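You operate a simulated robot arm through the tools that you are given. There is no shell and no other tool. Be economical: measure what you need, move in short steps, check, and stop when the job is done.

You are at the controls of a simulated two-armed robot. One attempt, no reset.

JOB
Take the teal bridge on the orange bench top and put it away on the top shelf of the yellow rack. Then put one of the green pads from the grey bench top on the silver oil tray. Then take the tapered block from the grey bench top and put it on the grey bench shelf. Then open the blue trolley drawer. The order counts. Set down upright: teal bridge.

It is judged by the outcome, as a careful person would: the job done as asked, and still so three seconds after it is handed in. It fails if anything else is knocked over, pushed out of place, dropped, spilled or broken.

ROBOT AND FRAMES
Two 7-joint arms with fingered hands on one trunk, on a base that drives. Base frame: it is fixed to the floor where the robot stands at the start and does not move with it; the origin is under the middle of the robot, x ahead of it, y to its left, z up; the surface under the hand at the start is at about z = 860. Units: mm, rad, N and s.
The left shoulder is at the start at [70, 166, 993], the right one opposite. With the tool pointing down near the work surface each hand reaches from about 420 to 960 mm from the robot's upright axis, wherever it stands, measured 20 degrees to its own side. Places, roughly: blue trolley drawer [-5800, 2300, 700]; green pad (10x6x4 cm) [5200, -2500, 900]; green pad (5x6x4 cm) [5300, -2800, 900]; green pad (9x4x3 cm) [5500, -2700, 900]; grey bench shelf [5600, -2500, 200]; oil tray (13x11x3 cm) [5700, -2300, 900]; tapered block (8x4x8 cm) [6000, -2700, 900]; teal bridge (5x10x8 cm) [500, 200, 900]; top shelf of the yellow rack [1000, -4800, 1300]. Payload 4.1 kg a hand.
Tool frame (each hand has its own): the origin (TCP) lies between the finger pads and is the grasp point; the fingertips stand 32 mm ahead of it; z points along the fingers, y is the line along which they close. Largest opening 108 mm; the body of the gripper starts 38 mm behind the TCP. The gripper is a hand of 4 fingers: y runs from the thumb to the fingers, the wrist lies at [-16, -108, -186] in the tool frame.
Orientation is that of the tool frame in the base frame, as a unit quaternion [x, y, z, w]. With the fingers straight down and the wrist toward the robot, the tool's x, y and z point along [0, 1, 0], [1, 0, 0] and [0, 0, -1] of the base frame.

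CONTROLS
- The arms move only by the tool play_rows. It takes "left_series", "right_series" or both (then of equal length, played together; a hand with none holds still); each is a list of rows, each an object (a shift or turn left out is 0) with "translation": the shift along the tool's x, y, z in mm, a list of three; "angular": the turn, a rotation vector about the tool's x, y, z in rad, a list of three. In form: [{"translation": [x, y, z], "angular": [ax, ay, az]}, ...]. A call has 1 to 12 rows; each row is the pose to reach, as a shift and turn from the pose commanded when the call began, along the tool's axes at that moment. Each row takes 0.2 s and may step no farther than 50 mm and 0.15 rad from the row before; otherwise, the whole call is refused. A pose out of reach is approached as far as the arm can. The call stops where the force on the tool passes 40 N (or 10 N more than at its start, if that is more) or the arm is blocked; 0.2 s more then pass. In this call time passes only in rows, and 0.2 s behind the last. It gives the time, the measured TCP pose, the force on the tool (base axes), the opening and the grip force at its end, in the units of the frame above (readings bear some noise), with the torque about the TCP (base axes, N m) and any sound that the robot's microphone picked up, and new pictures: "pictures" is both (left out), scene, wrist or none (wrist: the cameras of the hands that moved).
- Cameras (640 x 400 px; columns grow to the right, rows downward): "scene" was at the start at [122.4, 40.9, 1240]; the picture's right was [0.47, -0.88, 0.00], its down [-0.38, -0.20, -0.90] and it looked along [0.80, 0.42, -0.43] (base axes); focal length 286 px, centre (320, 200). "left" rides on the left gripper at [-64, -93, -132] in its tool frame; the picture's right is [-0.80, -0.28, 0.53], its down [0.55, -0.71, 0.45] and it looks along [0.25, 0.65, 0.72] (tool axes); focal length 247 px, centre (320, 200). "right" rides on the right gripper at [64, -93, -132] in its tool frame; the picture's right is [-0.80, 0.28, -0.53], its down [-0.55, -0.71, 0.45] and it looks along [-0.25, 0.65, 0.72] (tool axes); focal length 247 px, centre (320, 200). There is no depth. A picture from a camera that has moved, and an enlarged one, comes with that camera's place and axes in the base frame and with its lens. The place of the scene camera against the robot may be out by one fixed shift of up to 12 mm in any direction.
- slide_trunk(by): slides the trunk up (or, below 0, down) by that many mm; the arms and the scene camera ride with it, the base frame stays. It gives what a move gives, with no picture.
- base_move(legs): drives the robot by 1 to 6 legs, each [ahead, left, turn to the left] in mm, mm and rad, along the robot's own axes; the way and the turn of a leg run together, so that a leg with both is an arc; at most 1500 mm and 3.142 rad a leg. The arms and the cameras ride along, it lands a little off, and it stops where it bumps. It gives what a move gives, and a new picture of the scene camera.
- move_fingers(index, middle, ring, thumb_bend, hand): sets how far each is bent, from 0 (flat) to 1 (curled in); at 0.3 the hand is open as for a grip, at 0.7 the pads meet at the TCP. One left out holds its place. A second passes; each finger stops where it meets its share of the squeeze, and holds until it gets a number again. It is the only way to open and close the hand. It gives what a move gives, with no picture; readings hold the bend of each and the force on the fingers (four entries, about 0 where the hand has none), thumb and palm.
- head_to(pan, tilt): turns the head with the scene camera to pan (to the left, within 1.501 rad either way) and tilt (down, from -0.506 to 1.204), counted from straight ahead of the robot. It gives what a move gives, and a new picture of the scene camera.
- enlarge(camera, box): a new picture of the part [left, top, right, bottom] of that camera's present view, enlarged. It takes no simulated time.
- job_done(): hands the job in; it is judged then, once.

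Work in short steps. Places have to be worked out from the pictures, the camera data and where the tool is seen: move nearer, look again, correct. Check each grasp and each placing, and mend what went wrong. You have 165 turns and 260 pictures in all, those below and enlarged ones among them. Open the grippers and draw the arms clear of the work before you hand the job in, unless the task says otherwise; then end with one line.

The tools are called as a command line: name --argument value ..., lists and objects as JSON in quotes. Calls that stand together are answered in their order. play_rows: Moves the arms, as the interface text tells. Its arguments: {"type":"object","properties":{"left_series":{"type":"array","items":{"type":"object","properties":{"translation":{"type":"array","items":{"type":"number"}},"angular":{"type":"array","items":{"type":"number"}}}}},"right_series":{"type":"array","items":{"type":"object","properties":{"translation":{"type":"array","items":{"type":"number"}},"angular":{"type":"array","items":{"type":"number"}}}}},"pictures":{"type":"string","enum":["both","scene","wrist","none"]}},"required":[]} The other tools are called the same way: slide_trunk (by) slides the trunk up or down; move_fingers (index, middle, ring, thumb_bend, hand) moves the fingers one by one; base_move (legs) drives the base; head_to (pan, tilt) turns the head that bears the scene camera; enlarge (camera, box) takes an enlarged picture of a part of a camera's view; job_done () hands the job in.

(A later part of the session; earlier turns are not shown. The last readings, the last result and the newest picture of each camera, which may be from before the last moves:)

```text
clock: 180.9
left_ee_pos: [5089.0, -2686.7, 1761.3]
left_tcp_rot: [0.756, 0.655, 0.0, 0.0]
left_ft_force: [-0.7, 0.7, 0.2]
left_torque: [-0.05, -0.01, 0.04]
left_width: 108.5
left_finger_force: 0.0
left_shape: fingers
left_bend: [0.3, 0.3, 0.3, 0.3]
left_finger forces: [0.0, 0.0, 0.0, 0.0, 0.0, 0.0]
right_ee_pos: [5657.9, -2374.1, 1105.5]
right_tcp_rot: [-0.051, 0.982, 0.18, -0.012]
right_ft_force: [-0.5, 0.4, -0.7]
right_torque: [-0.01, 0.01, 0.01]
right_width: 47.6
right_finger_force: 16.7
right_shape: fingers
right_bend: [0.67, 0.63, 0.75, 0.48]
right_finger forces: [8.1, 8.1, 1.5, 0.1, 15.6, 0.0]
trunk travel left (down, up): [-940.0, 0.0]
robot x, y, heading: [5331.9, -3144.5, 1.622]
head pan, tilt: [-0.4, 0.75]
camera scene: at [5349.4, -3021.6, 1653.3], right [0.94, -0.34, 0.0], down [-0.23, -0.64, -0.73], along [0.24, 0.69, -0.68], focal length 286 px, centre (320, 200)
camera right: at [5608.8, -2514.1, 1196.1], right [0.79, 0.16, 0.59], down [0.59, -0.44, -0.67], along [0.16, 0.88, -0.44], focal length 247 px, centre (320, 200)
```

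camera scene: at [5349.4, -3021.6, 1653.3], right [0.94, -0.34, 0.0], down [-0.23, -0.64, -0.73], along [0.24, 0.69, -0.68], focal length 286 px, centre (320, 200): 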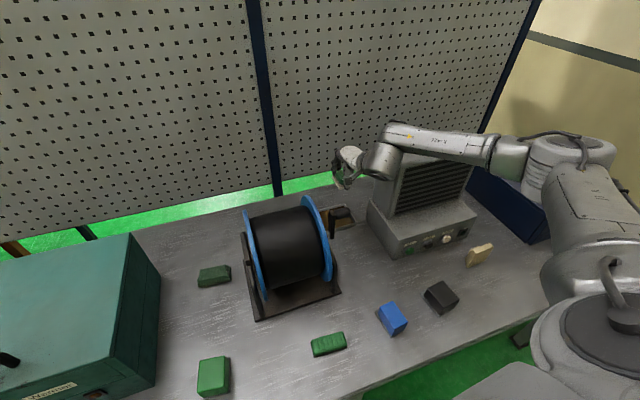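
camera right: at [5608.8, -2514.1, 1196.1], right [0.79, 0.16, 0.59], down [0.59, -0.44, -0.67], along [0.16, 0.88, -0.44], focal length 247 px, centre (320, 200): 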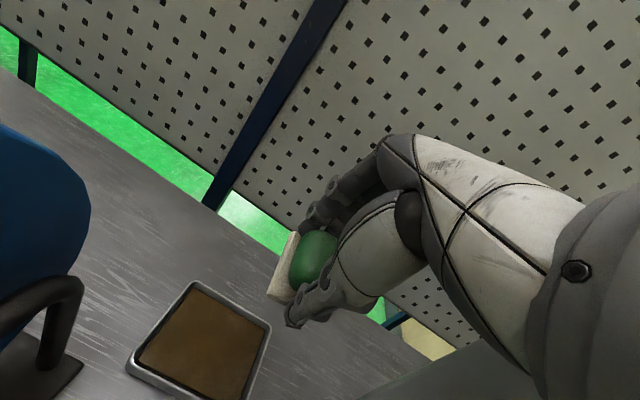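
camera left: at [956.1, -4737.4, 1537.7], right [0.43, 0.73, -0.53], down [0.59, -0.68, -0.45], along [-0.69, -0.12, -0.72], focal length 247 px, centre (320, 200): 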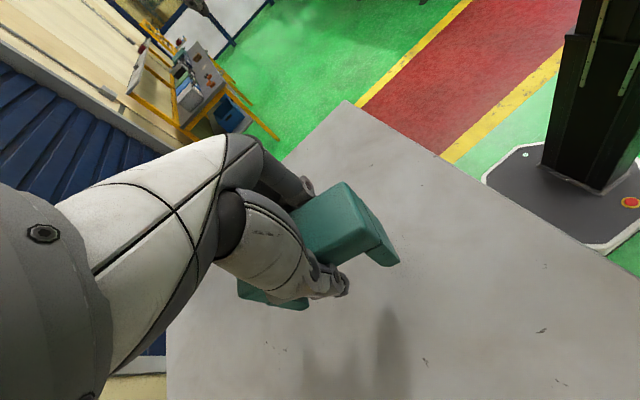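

With that pitch the wrist camera would catch the crank knob, so undo it. Instead go further left with the base so the forearm runs straight along y; raise to z≈1210 first.

play_rows --right_series '[{"translation": [0, 10, -30], "angular": [0.12, 0, 0]}, {"translation": [0, 20, -60], "angular": [0.24, 0, 0]}, {"translation": [0, 30, -90], "angular": [0.36, 0, 0]}, {"translation": [0, 35, -100], "angular": [0.36, 0, 0.0]}]' --pictures "none"

base_move --legs '[[-25, 95, 0]]'

```text
clock: 181.9
left_ee_pos: [5085.1, -2687.6, 1763.0]
left_tcp_rot: [0.756, 0.655, 0.001, 0.0]
left_ft_force: [-0.9, -0.2, 0.3]
left_torque: [-0.03, -0.02, -0.01]
left_width: 108.4
left_finger_force: 0.1
left_shape: fingers
left_bend: [0.3, 0.3, 0.3, 0.3]
left_finger forces: [0.0, 0.0, 0.0, 0.0, 0.0, 0.0]
right_ee_pos: [5655.9, -2377.9, 1216.2]
right_tcp_rot: [-0.052, 0.999, 0.0, -0.001]
right_ft_force: [-0.8, 0.0, -0.7]
right_torque: [0.04, 0.02, -0.01]
right_width: 47.2
right_finger_force: 16.4
right_shape: fingers
right_bend: [0.67, 0.63, 0.75, 0.48]
right_finger forces: [8.4, 8.0, 1.3, 0.1, 15.7, 0.0]
trunk travel left (down, up): [-940.0, 0.0]
robot x, y, heading: [5332.0, -3154.7, 1.63]
head pan, tilt: [-0.4, 0.75]
```

```text
clock: 183.0
left_ee_pos: [5006.7, -2711.8, 1762.1]
left_tcp_rot: [0.758, 0.653, -0.003, -0.002]
left_ft_force: [0.6, 0.9, 0.3]
left_torque: [-0.03, 0.05, 0.0]
left_width: 108.4
left_finger_force: 0.0
left_shape: fingers
left_bend: [0.3, 0.3, 0.3, 0.3]
left_finger forces: [0.0, 0.1, 0.0, 0.1, 0.1, 0.1]
right_ee_pos: [5575.3, -2406.6, 1211.1]
right_tcp_rot: [-0.05, 0.999, -0.001, -0.005]
right_ft_force: [0.6, 0.2, -1.1]
right_torque: [-0.01, 0.05, 0.01]
right_width: 47.3
right_finger_force: 16.9
right_shape: fingers
right_bend: [0.67, 0.63, 0.75, 0.48]
right_finger forces: [8.3, 8.0, 1.3, 0.0, 15.8, 0.1]
trunk travel left (down, up): [-940.0, 0.0]
robot x, y, heading: [5236.1, -3179.0, 1.618]
head pan, tilt: [-0.4, 0.75]
camera scene: at [5263.4, -3048.6, 1652.9], right [0.94, -0.34, 0.0], down [-0.24, -0.64, -0.73], along [0.25, 0.69, -0.69], focal length 286 px, centre (320, 200)
```

scene: 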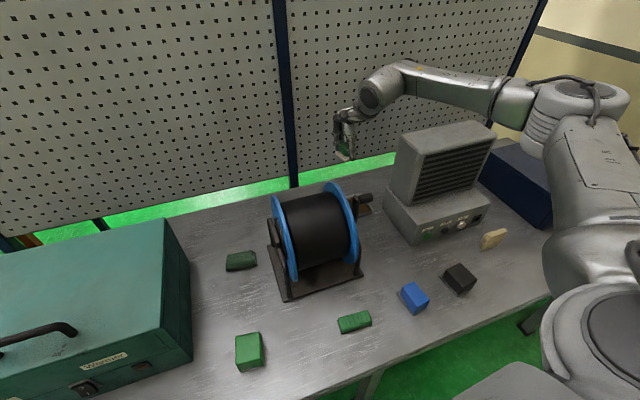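

Extend right 85 / forward 42, lowering slightly.

play_rows --right_series '[{"translation": [-30, 11, 10], "angular": [0, 0, 0.05]}, {"translation": [-60, 22, 20], "angular": [0, 0, 0.05]}, {"translation": [-89, 33, 40], "angular": [0, 0, 0.05]}, {"translation": [-89, 33, 75], "angular": [0, 0, 0.05]}, {"translation": [-89, 33, 105], "angular": [0, 0, 0.05]}]' --pictures "scene"

```text
clock: 184.2
left_ee_pos: [4999.2, -2713.4, 1761.3]
left_tcp_rot: [0.758, 0.652, -0.001, -0.001]
left_ft_force: [0.6, -0.3, 1.2]
left_torque: [-0.03, 0.06, -0.04]
left_width: 108.5
left_finger_force: 0.0
left_shape: fingers
left_bend: [0.3, 0.3, 0.3, 0.3]
left_finger forces: [0.1, 0.1, 0.0, 0.0, 0.0, 0.0]
right_ee_pos: [5643.0, -2402.7, 1104.8]
right_tcp_rot: [-0.023, 1.0, 0.001, -0.004]
right_ft_force: [-0.5, 0.5, 1.1]
right_torque: [-0.12, -0.04, 0.03]
right_width: 47.1
right_finger_force: 16.8
right_shape: fingers
right_bend: [0.67, 0.63, 0.75, 0.48]
right_finger forces: [8.0, 8.7, 1.3, 0.0, 15.6, 0.0]
right hand out of reach, approached as far as the arm can: row 3, 4, 5
trunk travel left (down, up): [-940.0, 0.0]
robot x, y, heading: [5240.5, -3179.9, 1.621]
head pan, tilt: [-0.4, 0.75]
camera scene: at [5257.6, -3050.6, 1653.1], right [0.94, -0.34, 0.0], down [-0.23, -0.64, -0.73], along [0.25, 0.69, -0.68], focal length 286 px, centre (320, 200)
```

scene: 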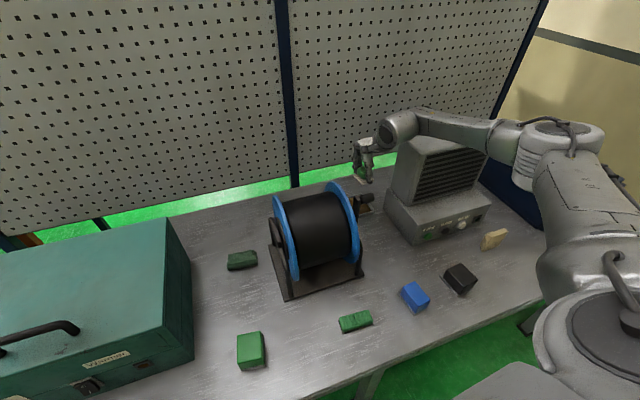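

Arm is now nearly straight along y. Shift the base 38 ahead / 17 right to put the hand over the tray, then lower using the trunk so the arm's shape stays.

base_move --legs '[[38, -17, 0]]'

play_rows --right_series '[{"translation": [0, 0, 0]}, {"translation": [0, 0, 0]}]' --pictures "both"

```text
clock: 185.1
left_ee_pos: [5007.0, -2690.0, 1764.6]
left_tcp_rot: [0.757, 0.653, 0.004, -0.003]
left_ft_force: [-0.9, -1.1, -0.1]
left_torque: [0.09, -0.06, 0.03]
left_width: 108.3
left_finger_force: 0.1
left_shape: fingers
left_bend: [0.3, 0.3, 0.3, 0.3]
left_finger forces: [0.1, 0.0, 0.1, 0.1, 0.1, 0.1]
right_ee_pos: [5654.2, -2373.0, 1108.9]
right_tcp_rot: [-0.024, 1.0, 0.004, 0.0]
right_ft_force: [-0.6, -0.4, 0.0]
right_torque: [0.08, -0.01, 0.05]
right_width: 47.0
right_finger_force: 16.9
right_shape: fingers
right_bend: [0.67, 0.63, 0.75, 0.48]
right_finger forces: [7.9, 8.8, 1.4, 0.0, 15.6, 0.1]
trunk travel left (down, up): [-940.0, 0.0]
robot x, y, heading: [5252.2, -3140.6, 1.62]
head pan, tilt: [-0.4, 0.75]
camera scene: at [5266.1, -3024.6, 1654.5], right [0.94, -0.34, 0.0], down [-0.23, -0.64, -0.74], along [0.25, 0.69, -0.68], focal length 286 px, centre (320, 200)
```

scene: 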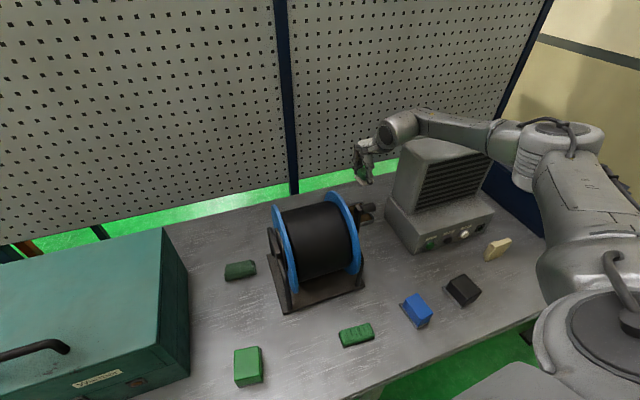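

```text
clock: 185.7
left_ee_pos: [5009.3, -2681.2, 1764.1]
left_tcp_rot: [0.758, 0.652, 0.002, -0.002]
left_ft_force: [-0.4, -0.2, 0.2]
left_torque: [0.01, 0.0, 0.03]
left_width: 108.7
left_finger_force: 0.1
left_shape: fingers
left_bend: [0.3, 0.3, 0.3, 0.3]
left_finger forces: [0.0, 0.0, 0.0, 0.0, 0.0, 0.1]
right_ee_pos: [5656.7, -2366.9, 1104.2]
right_tcp_rot: [-0.023, 1.0, 0.001, -0.002]
right_ft_force: [-0.8, -0.4, -0.2]
right_torque: [0.01, 0.02, -0.01]
right_width: 47.0
right_finger_force: 16.8
right_shape: fingers
right_bend: [0.67, 0.63, 0.75, 0.48]
right_finger forces: [8.1, 8.8, 1.3, 0.1, 15.5, 0.0]
trunk travel left (down, up): [-940.0, 0.0]
robot x, y, heading: [5254.8, -3140.7, 1.622]
head pan, tilt: [-0.4, 0.75]
camera scene: at [5269.2, -3016.7, 1653.7], right [0.94, -0.34, 0.0], down [-0.23, -0.64, -0.73], along [0.25, 0.69, -0.68], focal length 286 px, centre (320, 200)
camera right: at [5597.5, -2464.6, 1234.9], right [0.79, 0.32, 0.53], down [0.58, -0.68, -0.45], along [0.22, 0.66, -0.72], focal length 247 px, centre (320, 200)
```

scene: 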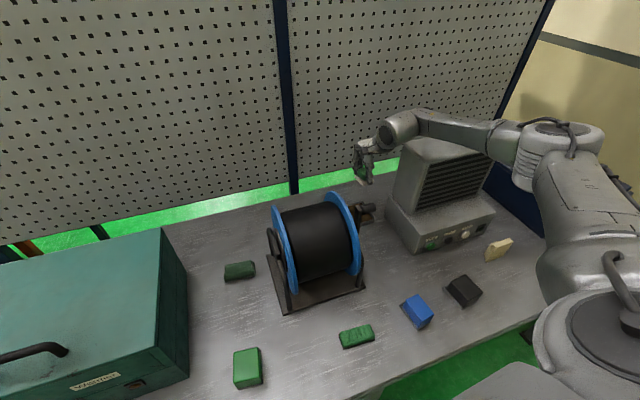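
right: 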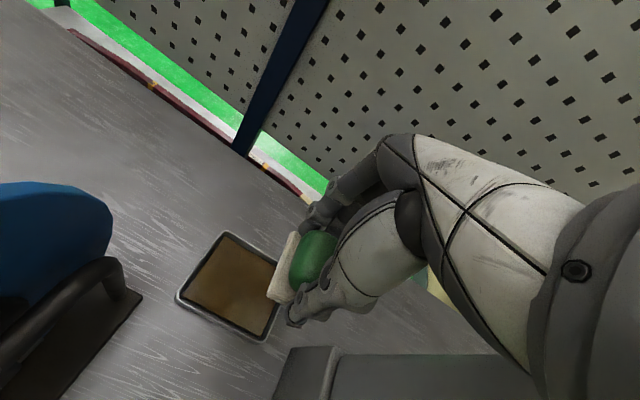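

Everything lines up (tray centre under the pad, ball of the wrist clear of both knob and unit). Lower the trunk 90 and check.

slide_trunk --by -90

enlarge --camera "scene" --box '[300, 60, 540, 220]'

enlarge --camera "right" --box '[100, 160, 420, 360]'

```text
clock: 187.0
left_ee_pos: [5004.3, -2681.5, 1672.9]
left_tcp_rot: [0.757, 0.653, 0.002, -0.002]
left_ft_force: [0.7, -0.5, 0.1]
left_torque: [0.03, 0.03, 0.02]
left_width: 108.4
left_finger_force: 0.0
left_shape: fingers
left_bend: [0.3, 0.3, 0.3, 0.3]
left_finger forces: [0.0, 0.0, 0.0, 0.0, 0.0, 0.1]
right_ee_pos: [5650.9, -2366.8, 1015.3]
right_tcp_rot: [-0.025, 1.0, 0.001, 0.0]
right_ft_force: [-0.6, -0.8, -0.5]
right_torque: [0.02, -0.03, -0.02]
right_width: 47.0
right_finger_force: 16.7
right_shape: fingers
right_bend: [0.67, 0.63, 0.75, 0.48]
right_finger forces: [7.9, 8.6, 1.2, 0.1, 15.5, 0.0]
trunk travel left (down, up): [-850.0, 90.0]
robot x, y, heading: [5251.3, -3138.7, 1.626]
head pan, tilt: [-0.4, 0.75]
```

```text
2.50 times, centred on (420, 140) of scene
camera zoom: at [5263.9, -3016.4, 1563.8], right [0.94, -0.34, 0.0], down [-0.23, -0.64, -0.73], along [0.25, 0.69, -0.68], focal length 715 px, centre (70, 350)
```

zoom: 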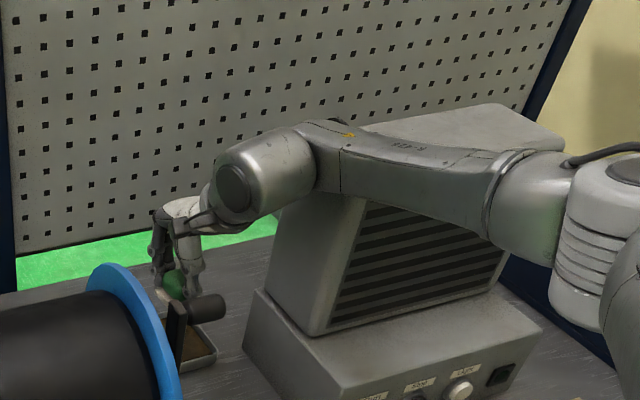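

```text
2.00 times, centred on (260, 260) of right
camera zoom: at [5591.6, -2464.2, 1146.2], right [0.78, 0.32, 0.53], down [0.58, -0.68, -0.45], along [0.21, 0.66, -0.72], focal length 494 px, centre (440, 80)
```

zoom: 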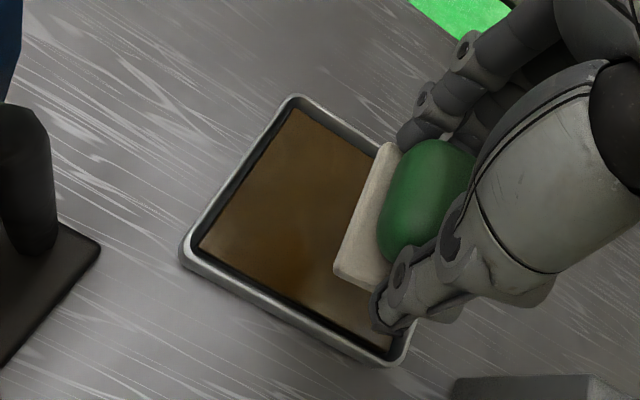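

Slight 5 mm sway only. Lower 30 more and watch for lean.

slide_trunk --by -30

```text
clock: 187.7
left_ee_pos: [4991.8, -2686.2, 1642.3]
left_tcp_rot: [0.757, 0.653, 0.007, 0.0]
left_ft_force: [0.0, 0.7, -0.1]
left_torque: [0.02, 0.01, -0.04]
left_width: 108.5
left_finger_force: 0.2
left_shape: fingers
left_bend: [0.3, 0.3, 0.3, 0.3]
left_finger forces: [0.0, 0.1, 0.0, 0.0, 0.0, 0.1]
right_ee_pos: [5639.6, -2371.0, 989.9]
right_tcp_rot: [-0.027, 1.0, 0.002, 0.003]
right_ft_force: [0.8, -0.6, -0.7]
right_torque: [0.0, 0.0, 0.03]
right_width: 47.4
right_finger_force: 16.7
right_shape: fingers
right_bend: [0.67, 0.63, 0.75, 0.48]
right_finger forces: [7.9, 8.5, 1.3, 0.0, 15.5, 0.0]
trunk travel left (down, up): [-820.0, 120.0]
robot x, y, heading: [5251.1, -3137.4, 1.62]
head pan, tilt: [-0.4, 0.75]
```

The wrist housing, which sticks out to the right of the hand, rests on the unit's edge. Raise again, and test yawing the hand clockwise so that the housing swings back from the unit.

slide_trunk --by 120

play_rows --right_series '[{"translation": [0, 0, -15], "angular": [0, 0, 0.12]}, {"translation": [0, 0, -30], "angular": [0, 0, 0.24]}, {"translation": [0, 0, -30], "angular": [0, 0, 0.36]}, {"translation": [0, 0, -30], "angular": [0, 0, 0.46]}]' --pictures "both"

enlarge --camera "scene" --box '[300, 60, 600, 260]'

```text
clock: 189.2
left_ee_pos: [5013.0, -2677.1, 1761.4]
left_tcp_rot: [0.758, 0.652, 0.0, -0.002]
left_ft_force: [0.6, 0.7, 0.7]
left_torque: [0.02, -0.01, -0.01]
left_width: 108.6
left_finger_force: 0.0
left_shape: fingers
left_bend: [0.3, 0.3, 0.3, 0.3]
left_finger forces: [0.0, 0.0, 0.0, 0.1, 0.0, 0.0]
right_ee_pos: [5658.0, -2365.6, 1101.6]
right_tcp_rot: [-0.024, 1.0, 0.0, -0.002]
right_ft_force: [-0.4, -0.5, -0.6]
right_torque: [0.04, -0.01, 0.0]
right_width: 46.9
right_finger_force: 16.6
right_shape: fingers
right_bend: [0.67, 0.63, 0.75, 0.48]
right_finger forces: [7.9, 8.5, 1.3, 0.0, 15.4, 0.0]
trunk travel left (down, up): [-940.0, 0.0]
robot x, y, heading: [5252.1, -3139.3, 1.624]
head pan, tilt: [-0.4, 0.75]
```

```text
clock: 190.2
left_ee_pos: [5010.1, -2675.5, 1761.9]
left_tcp_rot: [0.757, 0.653, 0.001, -0.001]
left_ft_force: [0.0, -0.4, -0.7]
left_torque: [-0.01, -0.01, -0.03]
left_width: 108.5
left_finger_force: 0.1
left_shape: fingers
left_bend: [0.3, 0.3, 0.3, 0.3]
left_finger forces: [0.0, 0.0, 0.0, 0.1, 0.0, 0.0]
right_ee_pos: [5657.2, -2364.7, 1132.7]
right_tcp_rot: [0.206, 0.979, -0.001, -0.001]
right_ft_force: [-0.3, 0.3, -0.5]
right_torque: [0.01, 0.01, 0.04]
right_width: 46.9
right_finger_force: 16.3
right_shape: fingers
right_bend: [0.67, 0.63, 0.75, 0.48]
right_finger forces: [7.9, 8.3, 1.1, 0.1, 15.5, 0.1]
trunk travel left (down, up): [-940.0, 0.0]
robot x, y, heading: [5251.0, -3136.2, 1.619]
head pan, tilt: [-0.4, 0.75]
camera scene: at [5268.5, -3012.3, 1653.3], right [0.94, -0.34, 0.0], down [-0.23, -0.64, -0.73], along [0.25, 0.69, -0.68], focal length 286 px, centre (320, 200)
camera right: at [5560.6, -2424.5, 1263.2], right [0.85, -0.06, 0.53], down [0.22, -0.87, -0.45], along [0.49, 0.49, -0.72], focal length 247 px, centre (320, 200)
```

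scene: 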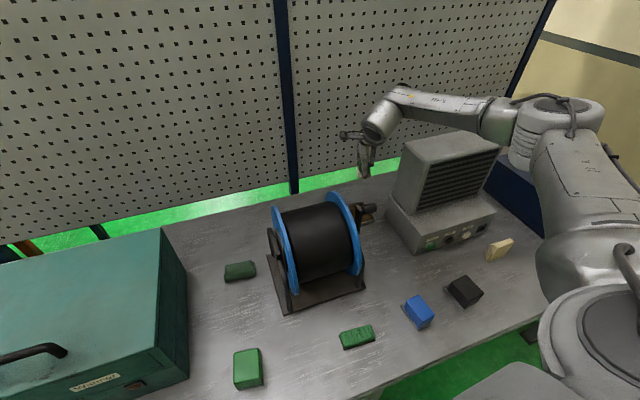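
right: 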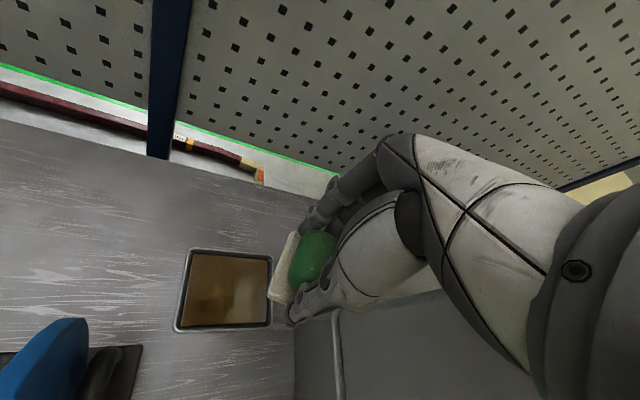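

```text
2.00 times, centred on (450, 160) of scene
camera zoom: at [5268.5, -3012.3, 1653.3], right [0.94, -0.34, 0.0], down [-0.23, -0.64, -0.73], along [0.25, 0.69, -0.68], focal length 572 px, centre (60, 280)
```

zoom: 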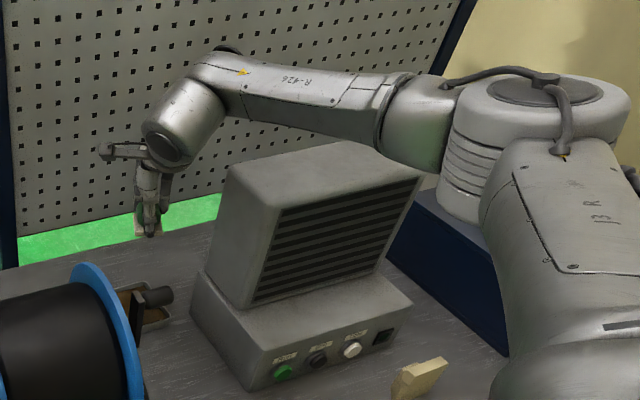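

Yawed clockwise, the forearm now leaves the wrist higher and runs back along y, clear of the unit. Trim: yaw back 0.11 to stay off the reel frame, TCP to [5668, -2358], then lower by trunk in steps.

play_rows --right_series '[{"translation": [-4, 5, 0], "angular": [0, 0, -0.06]}, {"translation": [-7, 11, 0], "angular": [0, 0, -0.11]}, {"translation": [-7, 11, 0], "angular": [0, 0, -0.11]}]' --pictures "none"

slide_trunk --by -100

enlarge --camera "scene" --box '[300, 60, 600, 260]'

enlarge --camera "right" --box '[0, 0, 640, 400]'

```text
clock: 191.0
left_ee_pos: [5010.6, -2677.0, 1761.4]
left_tcp_rot: [0.758, 0.653, 0.0, 0.0]
left_ft_force: [0.3, 0.1, 0.0]
left_torque: [0.01, 0.01, -0.02]
left_width: 108.5
left_finger_force: 0.1
left_shape: fingers
left_bend: [0.3, 0.3, 0.3, 0.3]
left_finger forces: [0.1, 0.0, 0.0, 0.1, 0.0, 0.0]
right_ee_pos: [5667.6, -2360.7, 1133.6]
right_tcp_rot: [0.15, 0.989, 0.0, -0.004]
right_ft_force: [-0.1, -0.1, -1.2]
right_torque: [0.03, 0.0, 0.0]
right_width: 47.1
right_finger_force: 16.6
right_shape: fingers
right_bend: [0.67, 0.63, 0.75, 0.48]
right_finger forces: [7.9, 8.3, 1.2, 0.0, 15.5, 0.0]
trunk travel left (down, up): [-940.0, 0.0]
robot x, y, heading: [5252.4, -3138.5, 1.625]
head pan, tilt: [-0.4, 0.75]
```

```text
clock: 192.3
left_ee_pos: [5010.2, -2677.5, 1661.4]
left_tcp_rot: [0.758, 0.653, 0.0, -0.001]
left_ft_force: [0.5, -0.9, 0.4]
left_torque: [0.01, 0.0, -0.03]
left_width: 108.5
left_finger_force: 0.0
left_shape: fingers
left_bend: [0.3, 0.3, 0.3, 0.3]
left_finger forces: [0.1, 0.0, 0.0, 0.0, 0.1, 0.0]
right_ee_pos: [5666.9, -2359.7, 1033.2]
right_tcp_rot: [0.15, 0.989, 0.0, -0.002]
right_ft_force: [0.8, 0.6, -0.3]
right_torque: [0.0, -0.03, 0.03]
right_width: 47.0
right_finger_force: 16.1
right_shape: fingers
right_bend: [0.67, 0.63, 0.75, 0.48]
right_finger forces: [7.9, 8.2, 1.2, 0.0, 15.6, 0.0]
trunk travel left (down, up): [-840.0, 100.0]
robot x, y, heading: [5251.0, -3136.2, 1.621]
head pan, tilt: [-0.4, 0.75]
```

```text
2.00 times, centred on (450, 160) of scene
camera zoom: at [5269.3, -3012.9, 1553.4], right [0.94, -0.34, 0.0], down [-0.23, -0.64, -0.73], along [0.25, 0.69, -0.68], focal length 572 px, centre (60, 280)
```

zoom: 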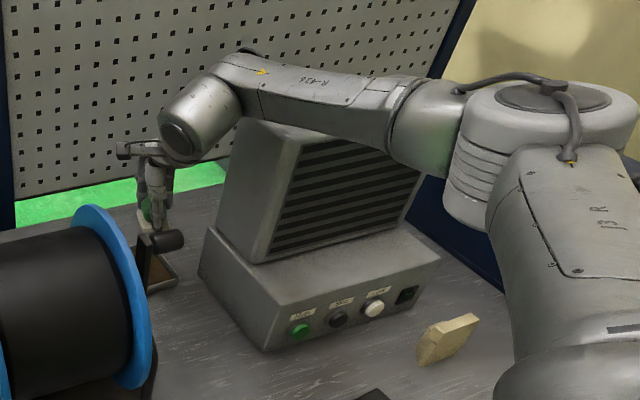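

```text
1.00 times, centred on (320, 200) of right (not enlarged: the box is as wide or as high as the picture)
camera zoom: at [5579.4, -2429.6, 1164.0], right [0.85, 0.03, 0.53], down [0.31, -0.84, -0.45], along [0.43, 0.55, -0.72], focal length 247 px, centre (320, 200)
```

zoom: 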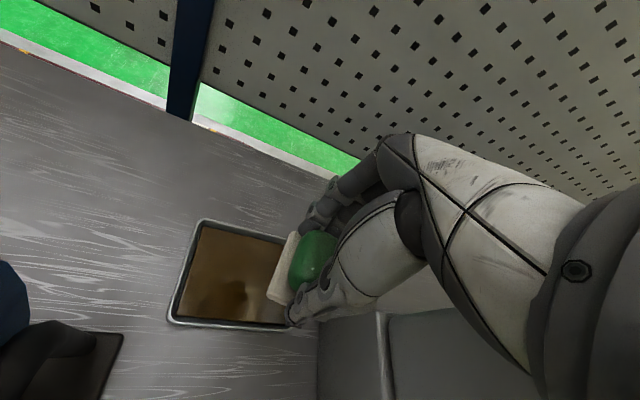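

No lean at z=1033. Lower 40 more.

slide_trunk --by -40

```text
clock: 193.2
left_ee_pos: [5011.0, -2678.0, 1621.4]
left_tcp_rot: [0.758, 0.653, -0.001, -0.001]
left_ft_force: [0.7, 0.0, -0.2]
left_torque: [0.03, -0.04, 0.0]
left_width: 108.7
left_finger_force: 0.1
left_shape: fingers
left_bend: [0.3, 0.3, 0.3, 0.3]
left_finger forces: [0.1, 0.0, 0.1, 0.1, 0.0, 0.0]
right_ee_pos: [5667.0, -2361.0, 993.1]
right_tcp_rot: [0.151, 0.989, 0.0, -0.002]
right_ft_force: [0.0, 0.3, -0.5]
right_torque: [0.03, -0.01, 0.0]
right_width: 47.0
right_finger_force: 16.2
right_shape: fingers
right_bend: [0.67, 0.63, 0.75, 0.48]
right_finger forces: [7.9, 8.2, 1.1, 0.1, 15.7, 0.0]
trunk travel left (down, up): [-800.0, 140.0]
robot x, y, heading: [5254.2, -3138.5, 1.626]
head pan, tilt: [-0.4, 0.75]
```

Clear. Another 40 mm and view.

slide_trunk --by -40

enlarge --camera "right" --box '[120, 140, 440, 380]'

enlarge --camera "scene" --box '[310, 80, 510, 220]'

```text
clock: 194.0
left_ee_pos: [5010.5, -2677.6, 1581.3]
left_tcp_rot: [0.758, 0.652, 0.001, -0.001]
left_ft_force: [0.1, -0.1, -0.2]
left_torque: [0.03, 0.01, 0.02]
left_width: 108.6
left_finger_force: 0.1
left_shape: fingers
left_bend: [0.3, 0.3, 0.3, 0.3]
left_finger forces: [0.0, 0.0, 0.1, 0.0, 0.0, 0.0]
right_ee_pos: [5667.2, -2360.5, 953.7]
right_tcp_rot: [0.15, 0.989, -0.001, -0.002]
right_ft_force: [-0.7, 0.2, -1.4]
right_torque: [0.02, 0.03, -0.03]
right_width: 47.0
right_finger_force: 16.6
right_shape: fingers
right_bend: [0.67, 0.63, 0.75, 0.48]
right_finger forces: [7.8, 8.2, 1.2, 0.0, 15.6, 0.1]
trunk travel left (down, up): [-760.0, 180.0]
robot x, y, heading: [5254.9, -3141.8, 1.614]
head pan, tilt: [-0.4, 0.75]
```

```text
1.67 times, centred on (280, 260) of right
camera zoom: at [5579.4, -2430.0, 1084.2], right [0.85, 0.03, 0.53], down [0.31, -0.84, -0.45], along [0.43, 0.55, -0.72], focal length 412 px, centre (387, 100)
```

zoom: 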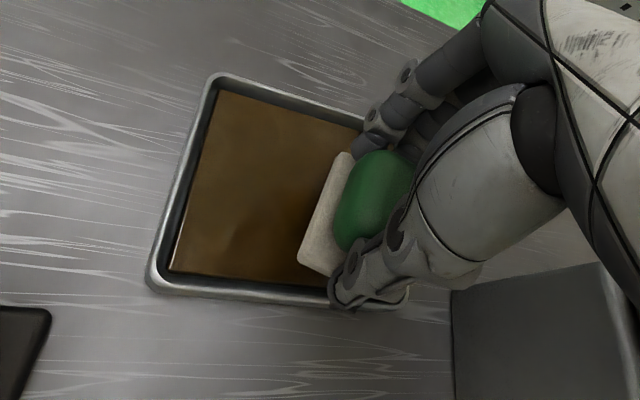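

```text
2.86 times, centred on (410, 150) of scene
camera zoom: at [5269.3, -3013.4, 1473.4], right [0.94, -0.34, 0.0], down [-0.23, -0.64, -0.73], along [0.25, 0.69, -0.68], focal length 817 px, centre (63, 343)
```

zoom: 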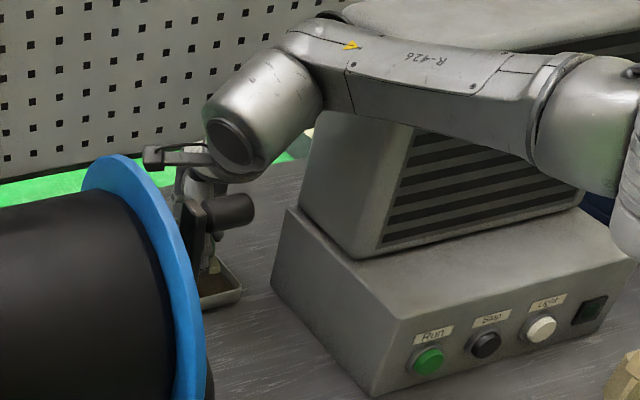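

Still clear. Lower 33 mm to z≈920, where the pad's base will be inside the tray and fingertips about rim level.

slide_trunk --by -33

enlarge --camera "right" --box '[120, 140, 440, 380]'

```text
clock: 194.8
left_ee_pos: [5010.0, -2677.9, 1550.1]
left_tcp_rot: [0.757, 0.653, 0.002, -0.001]
left_ft_force: [-0.1, -0.2, 0.1]
left_torque: [0.0, 0.01, -0.02]
left_width: 108.6
left_finger_force: 0.1
left_shape: fingers
left_bend: [0.3, 0.3, 0.3, 0.3]
left_finger forces: [0.0, 0.0, 0.0, 0.0, 0.1, 0.1]
right_ee_pos: [5666.9, -2360.0, 922.2]
right_tcp_rot: [0.15, 0.989, 0.0, -0.002]
right_ft_force: [0.4, 1.4, 7.4]
right_torque: [-0.15, 0.04, 0.03]
right_width: 47.2
right_finger_force: 18.8
right_shape: fingers
right_bend: [0.67, 0.63, 0.75, 0.49]
right_finger forces: [8.2, 9.0, 1.5, 0.0, 18.4, 0.0]
trunk travel left (down, up): [-727.0, 213.0]
robot x, y, heading: [5255.9, -3140.5, 1.623]
head pan, tilt: [-0.4, 0.75]
```

```text
1.67 times, centred on (280, 260) of right
camera zoom: at [5578.9, -2430.5, 1052.4], right [0.85, 0.03, 0.53], down [0.31, -0.84, -0.45], along [0.43, 0.55, -0.72], focal length 412 px, centre (387, 100)
```

zoom: 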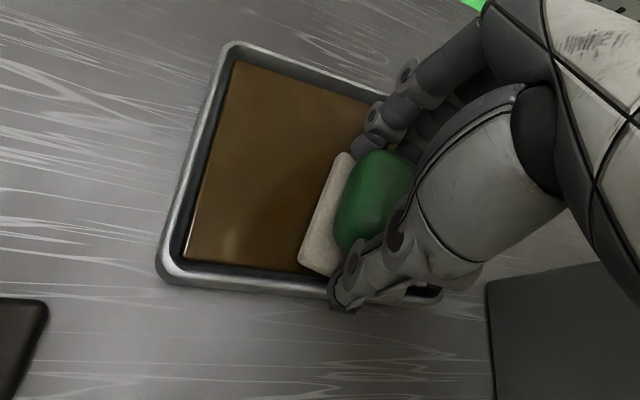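

Light contact: from this close view the tray centre is actually ≈[5655, -2351], so I'm ~10 mm too far front. Lift 18, shift (-8, +10), and lower again.

slide_trunk --by 18

play_rows --right_series '[{"translation": [10, 7, 0]}, {"translation": [10, 7, 0]}]' --pictures "none"

slide_trunk --by -18

enlarge --camera "right" --box '[120, 140, 440, 380]'

```text
clock: 195.4
left_ee_pos: [5009.8, -2677.9, 1567.2]
left_tcp_rot: [0.757, 0.653, 0.0, -0.001]
left_ft_force: [0.1, 0.6, -0.8]
left_torque: [-0.01, 0.03, -0.03]
left_width: 108.6
left_finger_force: 0.1
left_shape: fingers
left_bend: [0.3, 0.3, 0.3, 0.3]
left_finger forces: [0.1, 0.2, 0.0, 0.0, 0.0, 0.0]
right_ee_pos: [5666.9, -2360.4, 939.7]
right_tcp_rot: [0.15, 0.989, -0.001, -0.001]
right_ft_force: [-0.7, 0.0, -0.2]
right_torque: [0.02, -0.02, -0.03]
right_width: 46.7
right_finger_force: 16.9
right_shape: fingers
right_bend: [0.67, 0.63, 0.75, 0.49]
right_finger forces: [8.1, 8.4, 1.3, 0.1, 16.2, 0.0]
trunk travel left (down, up): [-745.0, 195.0]
robot x, y, heading: [5250.5, -3141.2, 1.621]
head pan, tilt: [-0.4, 0.75]
```

```text
clock: 196.0
left_ee_pos: [5010.8, -2676.9, 1567.1]
left_tcp_rot: [0.758, 0.652, -0.001, -0.002]
left_ft_force: [-0.4, -0.4, 0.1]
left_torque: [0.0, -0.05, 0.0]
left_width: 108.7
left_finger_force: 0.0
left_shape: fingers
left_bend: [0.3, 0.3, 0.3, 0.3]
left_finger forces: [0.0, 0.1, 0.1, 0.1, 0.0, 0.0]
right_ee_pos: [5659.9, -2349.5, 938.3]
right_tcp_rot: [0.15, 0.989, -0.001, -0.003]
right_ft_force: [-0.5, -0.5, -0.9]
right_torque: [0.01, 0.0, 0.0]
right_width: 46.9
right_finger_force: 17.3
right_shape: fingers
right_bend: [0.67, 0.63, 0.75, 0.49]
right_finger forces: [8.2, 8.5, 1.3, 0.1, 16.3, 0.1]
trunk travel left (down, up): [-745.0, 195.0]
robot x, y, heading: [5251.1, -3137.3, 1.62]
head pan, tilt: [-0.4, 0.75]
```

```text
clock: 196.7
left_ee_pos: [5010.6, -2678.8, 1549.5]
left_tcp_rot: [0.757, 0.653, 0.001, -0.002]
left_ft_force: [1.0, 0.0, 0.3]
left_torque: [0.03, 0.02, 0.02]
left_width: 108.3
left_finger_force: 0.0
left_shape: fingers
left_bend: [0.3, 0.3, 0.3, 0.3]
left_finger forces: [0.0, 0.0, 0.0, 0.0, 0.0, 0.0]
right_ee_pos: [5659.7, -2349.6, 922.8]
right_tcp_rot: [0.151, 0.989, 0.0, -0.002]
right_ft_force: [-0.1, -0.1, 3.2]
right_torque: [0.13, 0.03, 0.02]
right_width: 46.8
right_finger_force: 19.3
right_shape: fingers
right_bend: [0.67, 0.63, 0.75, 0.49]
right_finger forces: [8.9, 9.8, 2.3, 0.0, 16.9, 0.0]
trunk travel left (down, up): [-727.0, 213.0]
robot x, y, heading: [5254.5, -3139.7, 1.62]
head pan, tilt: [-0.4, 0.75]
```

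```text
1.67 times, centred on (280, 260) of right
camera zoom: at [5572.2, -2419.5, 1052.1], right [0.85, 0.03, 0.53], down [0.31, -0.84, -0.45], along [0.43, 0.55, -0.72], focal length 412 px, centre (387, 100)
```

zoom: 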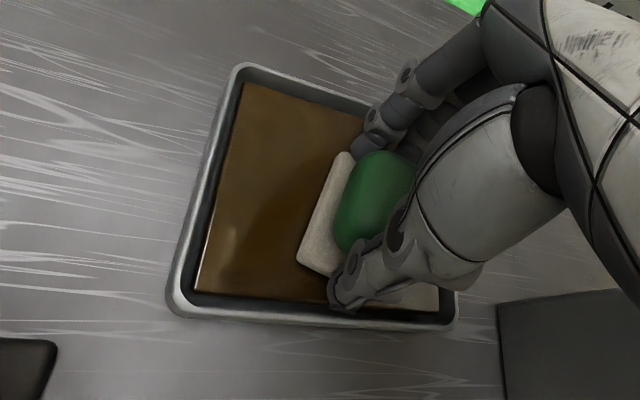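

The pad's base is within the tray rim and touching lightly. Open the fingers part-way to release.

move_fingers --hand "right" --index 0.57 --middle 0.55 --ring 0.57 --thumb_bend 0.43

enlarge --camera "right" --box '[120, 140, 440, 380]'

```text
clock: 197.7
left_ee_pos: [5010.6, -2677.7, 1549.1]
left_tcp_rot: [0.758, 0.653, 0.0, -0.001]
left_ft_force: [-1.0, 0.7, -0.2]
left_torque: [0.02, 0.01, 0.02]
left_width: 108.4
left_finger_force: 0.1
left_shape: fingers
left_bend: [0.3, 0.3, 0.3, 0.3]
left_finger forces: [0.0, 0.0, 0.0, 0.0, 0.1, 0.1]
right_ee_pos: [5659.4, -2349.5, 920.1]
right_tcp_rot: [0.15, 0.989, -0.001, -0.002]
right_ft_force: [-0.3, -0.4, -0.7]
right_torque: [-0.01, 0.03, 0.01]
right_width: 57.0
right_finger_force: 0.3
right_shape: fingers
right_bend: [0.56, 0.55, 0.56, 0.43]
right_finger forces: [0.1, 0.1, 0.0, 0.1, 0.2, 0.0]
trunk travel left (down, up): [-727.0, 213.0]
robot x, y, heading: [5252.0, -3138.0, 1.619]
head pan, tilt: [-0.4, 0.75]
```

```text
1.67 times, centred on (280, 260) of right
camera zoom: at [5572.3, -2419.1, 1051.3], right [0.85, 0.03, 0.53], down [0.31, -0.84, -0.45], along [0.43, 0.55, -0.72], focal length 412 px, centre (387, 100)
```

zoom: 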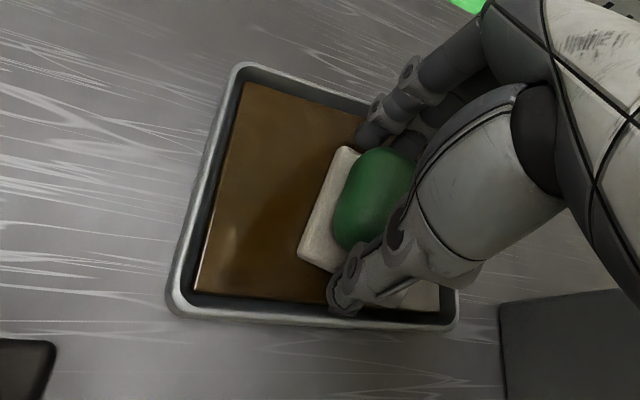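

Released, the pad rests in the tray. Open a bit more and raise via the trunk.

move_fingers --hand "right" --index 0.48 --middle 0.48 --ring 0.48 --thumb_bend 0.38

slide_trunk --by 60

enlarge --camera "right" --box '[120, 140, 440, 380]'

```text
clock: 198.7
left_ee_pos: [5010.6, -2677.4, 1550.0]
left_tcp_rot: [0.757, 0.653, 0.001, -0.001]
left_ft_force: [0.3, 0.4, 0.2]
left_torque: [-0.02, 0.02, -0.01]
left_width: 108.2
left_finger_force: 0.1
left_shape: fingers
left_bend: [0.3, 0.3, 0.3, 0.3]
left_finger forces: [0.1, 0.1, 0.0, 0.0, 0.0, 0.0]
right_ee_pos: [5660.6, -2348.4, 920.1]
right_tcp_rot: [0.15, 0.989, 0.0, -0.002]
right_ft_force: [-1.0, 0.4, 0.7]
right_torque: [-0.01, 0.0, 0.0]
right_width: 73.7
right_finger_force: 0.1
right_shape: fingers
right_bend: [0.48, 0.48, 0.48, 0.38]
right_finger forces: [0.0, 0.0, 0.1, 0.1, 0.0, 0.0]
trunk travel left (down, up): [-727.0, 213.0]
robot x, y, heading: [5252.2, -3138.4, 1.62]
head pan, tilt: [-0.4, 0.75]
```

```text
clock: 199.7
left_ee_pos: [5010.8, -2676.7, 1608.9]
left_tcp_rot: [0.757, 0.653, 0.001, -0.001]
left_ft_force: [0.1, 1.3, -0.4]
left_torque: [0.0, -0.01, -0.02]
left_width: 108.9
left_finger_force: 0.0
left_shape: fingers
left_bend: [0.3, 0.3, 0.3, 0.3]
left_finger forces: [0.1, 0.1, 0.0, 0.0, 0.0, 0.0]
right_ee_pos: [5660.7, -2347.8, 980.8]
right_tcp_rot: [0.15, 0.989, -0.001, 0.0]
right_ft_force: [-0.4, -0.3, -1.3]
right_torque: [0.03, 0.01, 0.03]
right_width: 73.9
right_finger_force: 0.0
right_shape: fingers
right_bend: [0.48, 0.48, 0.48, 0.38]
right_finger forces: [0.1, 0.0, 0.0, 0.0, 0.1, 0.1]
trunk travel left (down, up): [-787.0, 153.0]
robot x, y, heading: [5251.1, -3137.2, 1.616]
head pan, tilt: [-0.4, 0.75]
```

```text
1.67 times, centred on (280, 260) of right
camera zoom: at [5572.4, -2418.8, 1111.0], right [0.85, 0.03, 0.53], down [0.31, -0.84, -0.45], along [0.43, 0.55, -0.72], focal length 412 px, centre (387, 100)
```

zoom: 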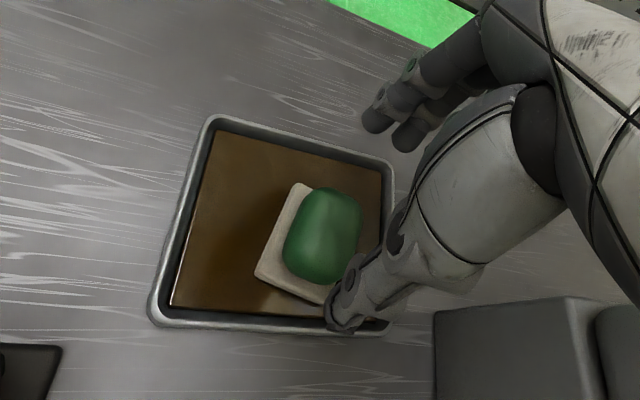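

The pad lies in the tray. Raise to the top, lift the hand a bit, then back away.

slide_trunk --by 150

play_rows --right_series '[{"translation": [0, 0, -30]}, {"translation": [0, 0, -60]}]' --pictures "none"

base_move --legs '[[-250, 0, 0]]'

```text
clock: 201.4
left_ee_pos: [5011.0, -2677.7, 1757.9]
left_tcp_rot: [0.757, 0.653, 0.0, -0.002]
left_ft_force: [0.1, 0.1, 0.5]
left_torque: [0.02, 0.0, -0.01]
left_width: 108.5
left_finger_force: 0.0
left_shape: fingers
left_bend: [0.3, 0.3, 0.3, 0.3]
left_finger forces: [0.0, 0.1, 0.0, 0.0, 0.0, 0.0]
right_ee_pos: [5660.7, -2349.9, 1129.9]
right_tcp_rot: [0.151, 0.989, -0.001, -0.002]
right_ft_force: [0.0, 0.6, 0.3]
right_torque: [-0.01, -0.01, 0.02]
right_width: 74.0
right_finger_force: 0.0
right_shape: fingers
right_bend: [0.48, 0.48, 0.48, 0.38]
right_finger forces: [0.0, 0.0, 0.0, 0.0, 0.0, 0.0]
trunk travel left (down, up): [-937.0, 3.0]
robot x, y, heading: [5253.9, -3138.3, 1.624]
head pan, tilt: [-0.4, 0.75]
```

```text
clock: 202.0
left_ee_pos: [5009.4, -2678.5, 1757.7]
left_tcp_rot: [0.758, 0.653, 0.002, -0.001]
left_ft_force: [-0.1, 0.6, 0.5]
left_torque: [0.02, 0.02, 0.0]
left_width: 108.6
left_finger_force: 0.0
left_shape: fingers
left_bend: [0.3, 0.3, 0.3, 0.3]
left_finger forces: [0.0, 0.0, 0.1, 0.0, 0.0, 0.0]
right_ee_pos: [5661.0, -2349.1, 1192.0]
right_tcp_rot: [0.15, 0.989, 0.0, -0.002]
right_ft_force: [0.3, 0.3, 1.0]
right_torque: [0.03, -0.02, -0.02]
right_width: 74.2
right_finger_force: 0.1
right_shape: fingers
right_bend: [0.48, 0.48, 0.48, 0.38]
right_finger forces: [0.0, 0.1, 0.0, 0.1, 0.0, 0.0]
trunk travel left (down, up): [-937.0, 3.0]
robot x, y, heading: [5255.0, -3141.4, 1.621]
head pan, tilt: [-0.4, 0.75]
```

```text
clock: 203.8
left_ee_pos: [5022.5, -2919.3, 1757.7]
left_tcp_rot: [0.757, 0.653, -0.001, 0.0]
left_ft_force: [0.3, 0.5, -0.5]
left_torque: [-0.07, -0.01, 0.0]
left_width: 108.5
left_finger_force: 0.1
left_shape: fingers
left_bend: [0.3, 0.3, 0.3, 0.3]
left_finger forces: [0.0, 0.0, 0.0, 0.0, 0.0, 0.0]
right_ee_pos: [5672.3, -2590.2, 1188.9]
right_tcp_rot: [0.149, 0.989, -0.003, -0.002]
right_ft_force: [-0.3, 0.2, -1.0]
right_torque: [-0.03, 0.02, 0.0]
right_width: 74.0
right_finger_force: 0.1
right_shape: fingers
right_bend: [0.48, 0.48, 0.48, 0.38]
right_finger forces: [0.0, 0.0, 0.0, 0.1, 0.0, 0.0]
trunk travel left (down, up): [-937.0, 3.0]
robot x, y, heading: [5261.5, -3385.8, 1.625]
head pan, tilt: [-0.4, 0.75]
camera scene: at [5281.9, -3255.3, 1649.9], right [0.94, -0.34, 0.0], down [-0.23, -0.64, -0.73], along [0.25, 0.69, -0.68], focal length 286 px, centre (320, 200)
```

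scene: 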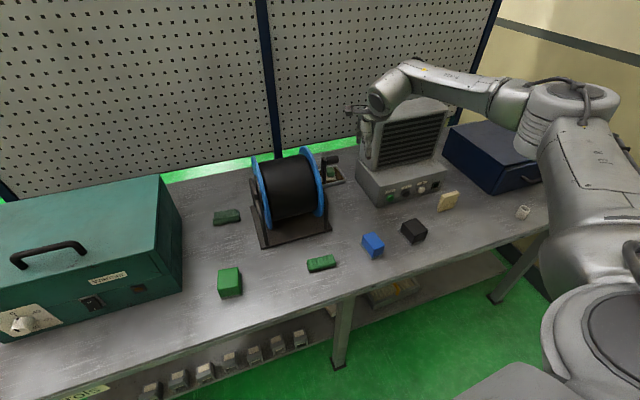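

Next the tapered block at ≈[6011, -2668]. Fold the arm back to a neutral pose.

play_rows --right_series '[{"translation": [17, -35, 0], "angular": [0, 0, -0.05]}, {"translation": [35, -71, 0], "angular": [0, 0, -0.1]}, {"translation": [52, -106, 0], "angular": [0, 0, -0.15]}, {"translation": [70, -141, 0], "angular": [0, 0, -0.2]}, {"translation": [87, -176, 0], "angular": [0, 0, -0.25]}, {"translation": [105, -212, 0], "angular": [0, 0, -0.3]}, {"translation": [122, -247, 0], "angular": [0, 0, -0.35]}]' --pictures "none"

move_fingers --hand "right" --index 0.3 --middle 0.3 --ring 0.3 --thumb_bend 0.3

base_move --legs '[[0, -510, -0.05]]'

slide_trunk --by -300

head_to --pan -0.4 --tilt 0.6

```text
clock: 205.4
left_ee_pos: [5022.1, -2925.9, 1758.7]
left_tcp_rot: [0.757, 0.654, 0.0, 0.0]
left_ft_force: [0.6, 0.6, -0.4]
left_torque: [0.01, -0.02, -0.01]
left_width: 108.4
left_finger_force: 0.0
left_shape: fingers
left_bend: [0.3, 0.3, 0.3, 0.3]
left_finger forces: [0.0, 0.0, 0.0, 0.1, 0.0, 0.0]
right_ee_pos: [5480.1, -2794.9, 1190.9]
right_tcp_rot: [-0.025, 1.0, 0.001, -0.001]
right_ft_force: [0.9, 0.3, -0.1]
right_torque: [0.01, 0.0, -0.03]
right_width: 74.3
right_finger_force: 0.0
right_shape: fingers
right_bend: [0.48, 0.48, 0.48, 0.38]
right_finger forces: [0.0, 0.1, 0.0, 0.0, 0.0, 0.1]
trunk travel left (down, up): [-937.0, 3.0]
robot x, y, heading: [5263.5, -3388.5, 1.623]
head pan, tilt: [-0.4, 0.75]
```

```text
clock: 206.4
left_ee_pos: [5021.7, -2924.4, 1758.7]
left_tcp_rot: [0.757, 0.654, 0.0, -0.001]
left_ft_force: [0.1, -0.6, -0.1]
left_torque: [0.0, 0.02, 0.03]
left_width: 108.4
left_finger_force: 0.0
left_shape: fingers
left_bend: [0.3, 0.3, 0.3, 0.3]
left_finger forces: [0.0, 0.0, 0.0, 0.0, 0.0, 0.0]
right_ee_pos: [5480.2, -2793.6, 1189.4]
right_tcp_rot: [-0.025, 1.0, -0.001, -0.002]
right_ft_force: [0.8, 0.8, -0.6]
right_torque: [0.02, -0.01, 0.0]
right_width: 108.0
right_finger_force: 0.1
right_shape: fingers
right_bend: [0.3, 0.3, 0.3, 0.3]
right_finger forces: [0.0, 0.0, 0.0, 0.0, 0.0, 0.0]
trunk travel left (down, up): [-937.0, 3.0]
robot x, y, heading: [5266.4, -3382.6, 1.625]
head pan, tilt: [-0.4, 0.75]
```

```text
clock: 209.5
left_ee_pos: [5567.3, -2898.3, 1757.9]
left_tcp_rot: [0.773, 0.635, 0.001, 0.0]
left_ft_force: [-0.5, -0.1, -0.7]
left_torque: [0.0, -0.01, -0.01]
left_width: 108.1
left_finger_force: 0.0
left_shape: fingers
left_bend: [0.3, 0.3, 0.3, 0.3]
left_finger forces: [0.0, 0.1, 0.1, 0.0, 0.1, 0.0]
right_ee_pos: [6031.8, -2791.8, 1190.5]
right_tcp_rot: [0.0, 1.0, 0.0, 0.0]
right_ft_force: [-0.1, 0.4, 0.5]
right_torque: [-0.03, 0.0, 0.01]
right_width: 108.1
right_finger_force: 0.0
right_shape: fingers
right_bend: [0.3, 0.3, 0.3, 0.3]
right_finger forces: [0.0, 0.0, 0.0, 0.0, 0.0, 0.1]
trunk travel left (down, up): [-937.0, 3.0]
robot x, y, heading: [5788.3, -3370.7, 1.576]
head pan, tilt: [-0.4, 0.75]
camera scene: at [5809.8, -3246.8, 1650.4], right [0.92, -0.39, 0.0], down [-0.26, -0.63, -0.73], along [0.28, 0.67, -0.68], focal length 286 px, centre (320, 200)
```

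scene: 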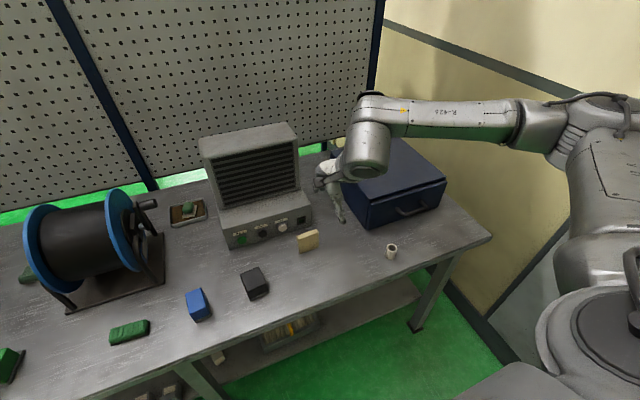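

```text
clock: 212.5
left_ee_pos: [5570.8, -2899.8, 1458.5]
left_tcp_rot: [0.773, 0.634, 0.001, -0.001]
left_ft_force: [1.0, -0.3, 0.4]
left_torque: [-0.02, 0.01, 0.04]
left_width: 108.7
left_finger_force: 0.1
left_shape: fingers
left_bend: [0.3, 0.3, 0.3, 0.3]
left_finger forces: [0.1, 0.0, 0.0, 0.0, 0.0, 0.0]
right_ee_pos: [6033.6, -2792.0, 891.6]
right_tcp_rot: [0.0, 1.0, 0.002, -0.002]
right_ft_force: [0.5, -2.3, 13.4]
right_torque: [0.81, -0.19, -0.05]
right_width: 108.2
right_finger_force: 6.1
right_shape: fingers
right_bend: [0.3, 0.3, 0.3, 0.3]
right_finger forces: [0.0, 12.9, 0.1, 0.1, 0.0, 0.0]
trunk travel left (down, up): [-637.0, 303.0]
robot x, y, heading: [5788.5, -3373.0, 1.576]
head pan, tilt: [-0.4, 0.75]
```

```text
clock: 213.2
left_ee_pos: [5569.1, -2900.7, 1459.2]
left_tcp_rot: [0.773, 0.634, 0.002, -0.001]
left_ft_force: [0.5, 0.3, 0.6]
left_torque: [-0.02, 0.0, 0.01]
left_width: 108.4
left_finger_force: 0.1
left_shape: fingers
left_bend: [0.3, 0.3, 0.3, 0.3]
left_finger forces: [0.1, 0.1, 0.1, 0.1, 0.0, 0.0]
right_ee_pos: [6032.9, -2792.3, 890.9]
right_tcp_rot: [0.0, 1.0, 0.001, -0.001]
right_ft_force: [1.3, -1.3, 15.5]
right_torque: [0.95, -0.2, -0.07]
right_width: 108.3
right_finger_force: 7.5
right_shape: fingers
right_bend: [0.3, 0.3, 0.3, 0.3]
right_finger forces: [0.1, 15.1, 0.1, 0.0, 0.1, 0.0]
trunk travel left (down, up): [-637.0, 303.0]
robot x, y, heading: [5792.3, -3373.5, 1.572]
head pan, tilt: [-0.4, 0.6]
camera scene: at [5813.7, -3244.1, 1363.5], right [0.92, -0.39, 0.0], down [-0.22, -0.52, -0.83], along [0.32, 0.76, -0.56], focal length 286 px, centre (320, 200)
```

scene: 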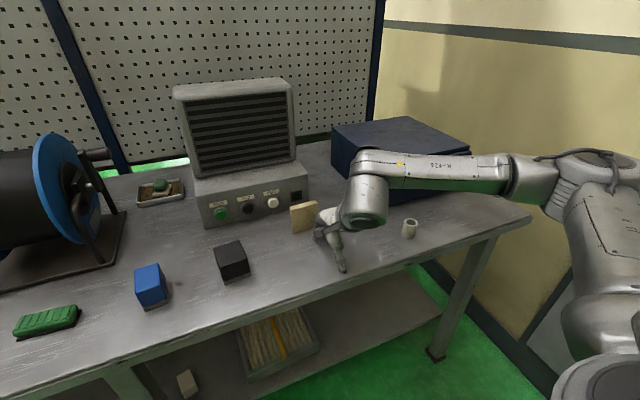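

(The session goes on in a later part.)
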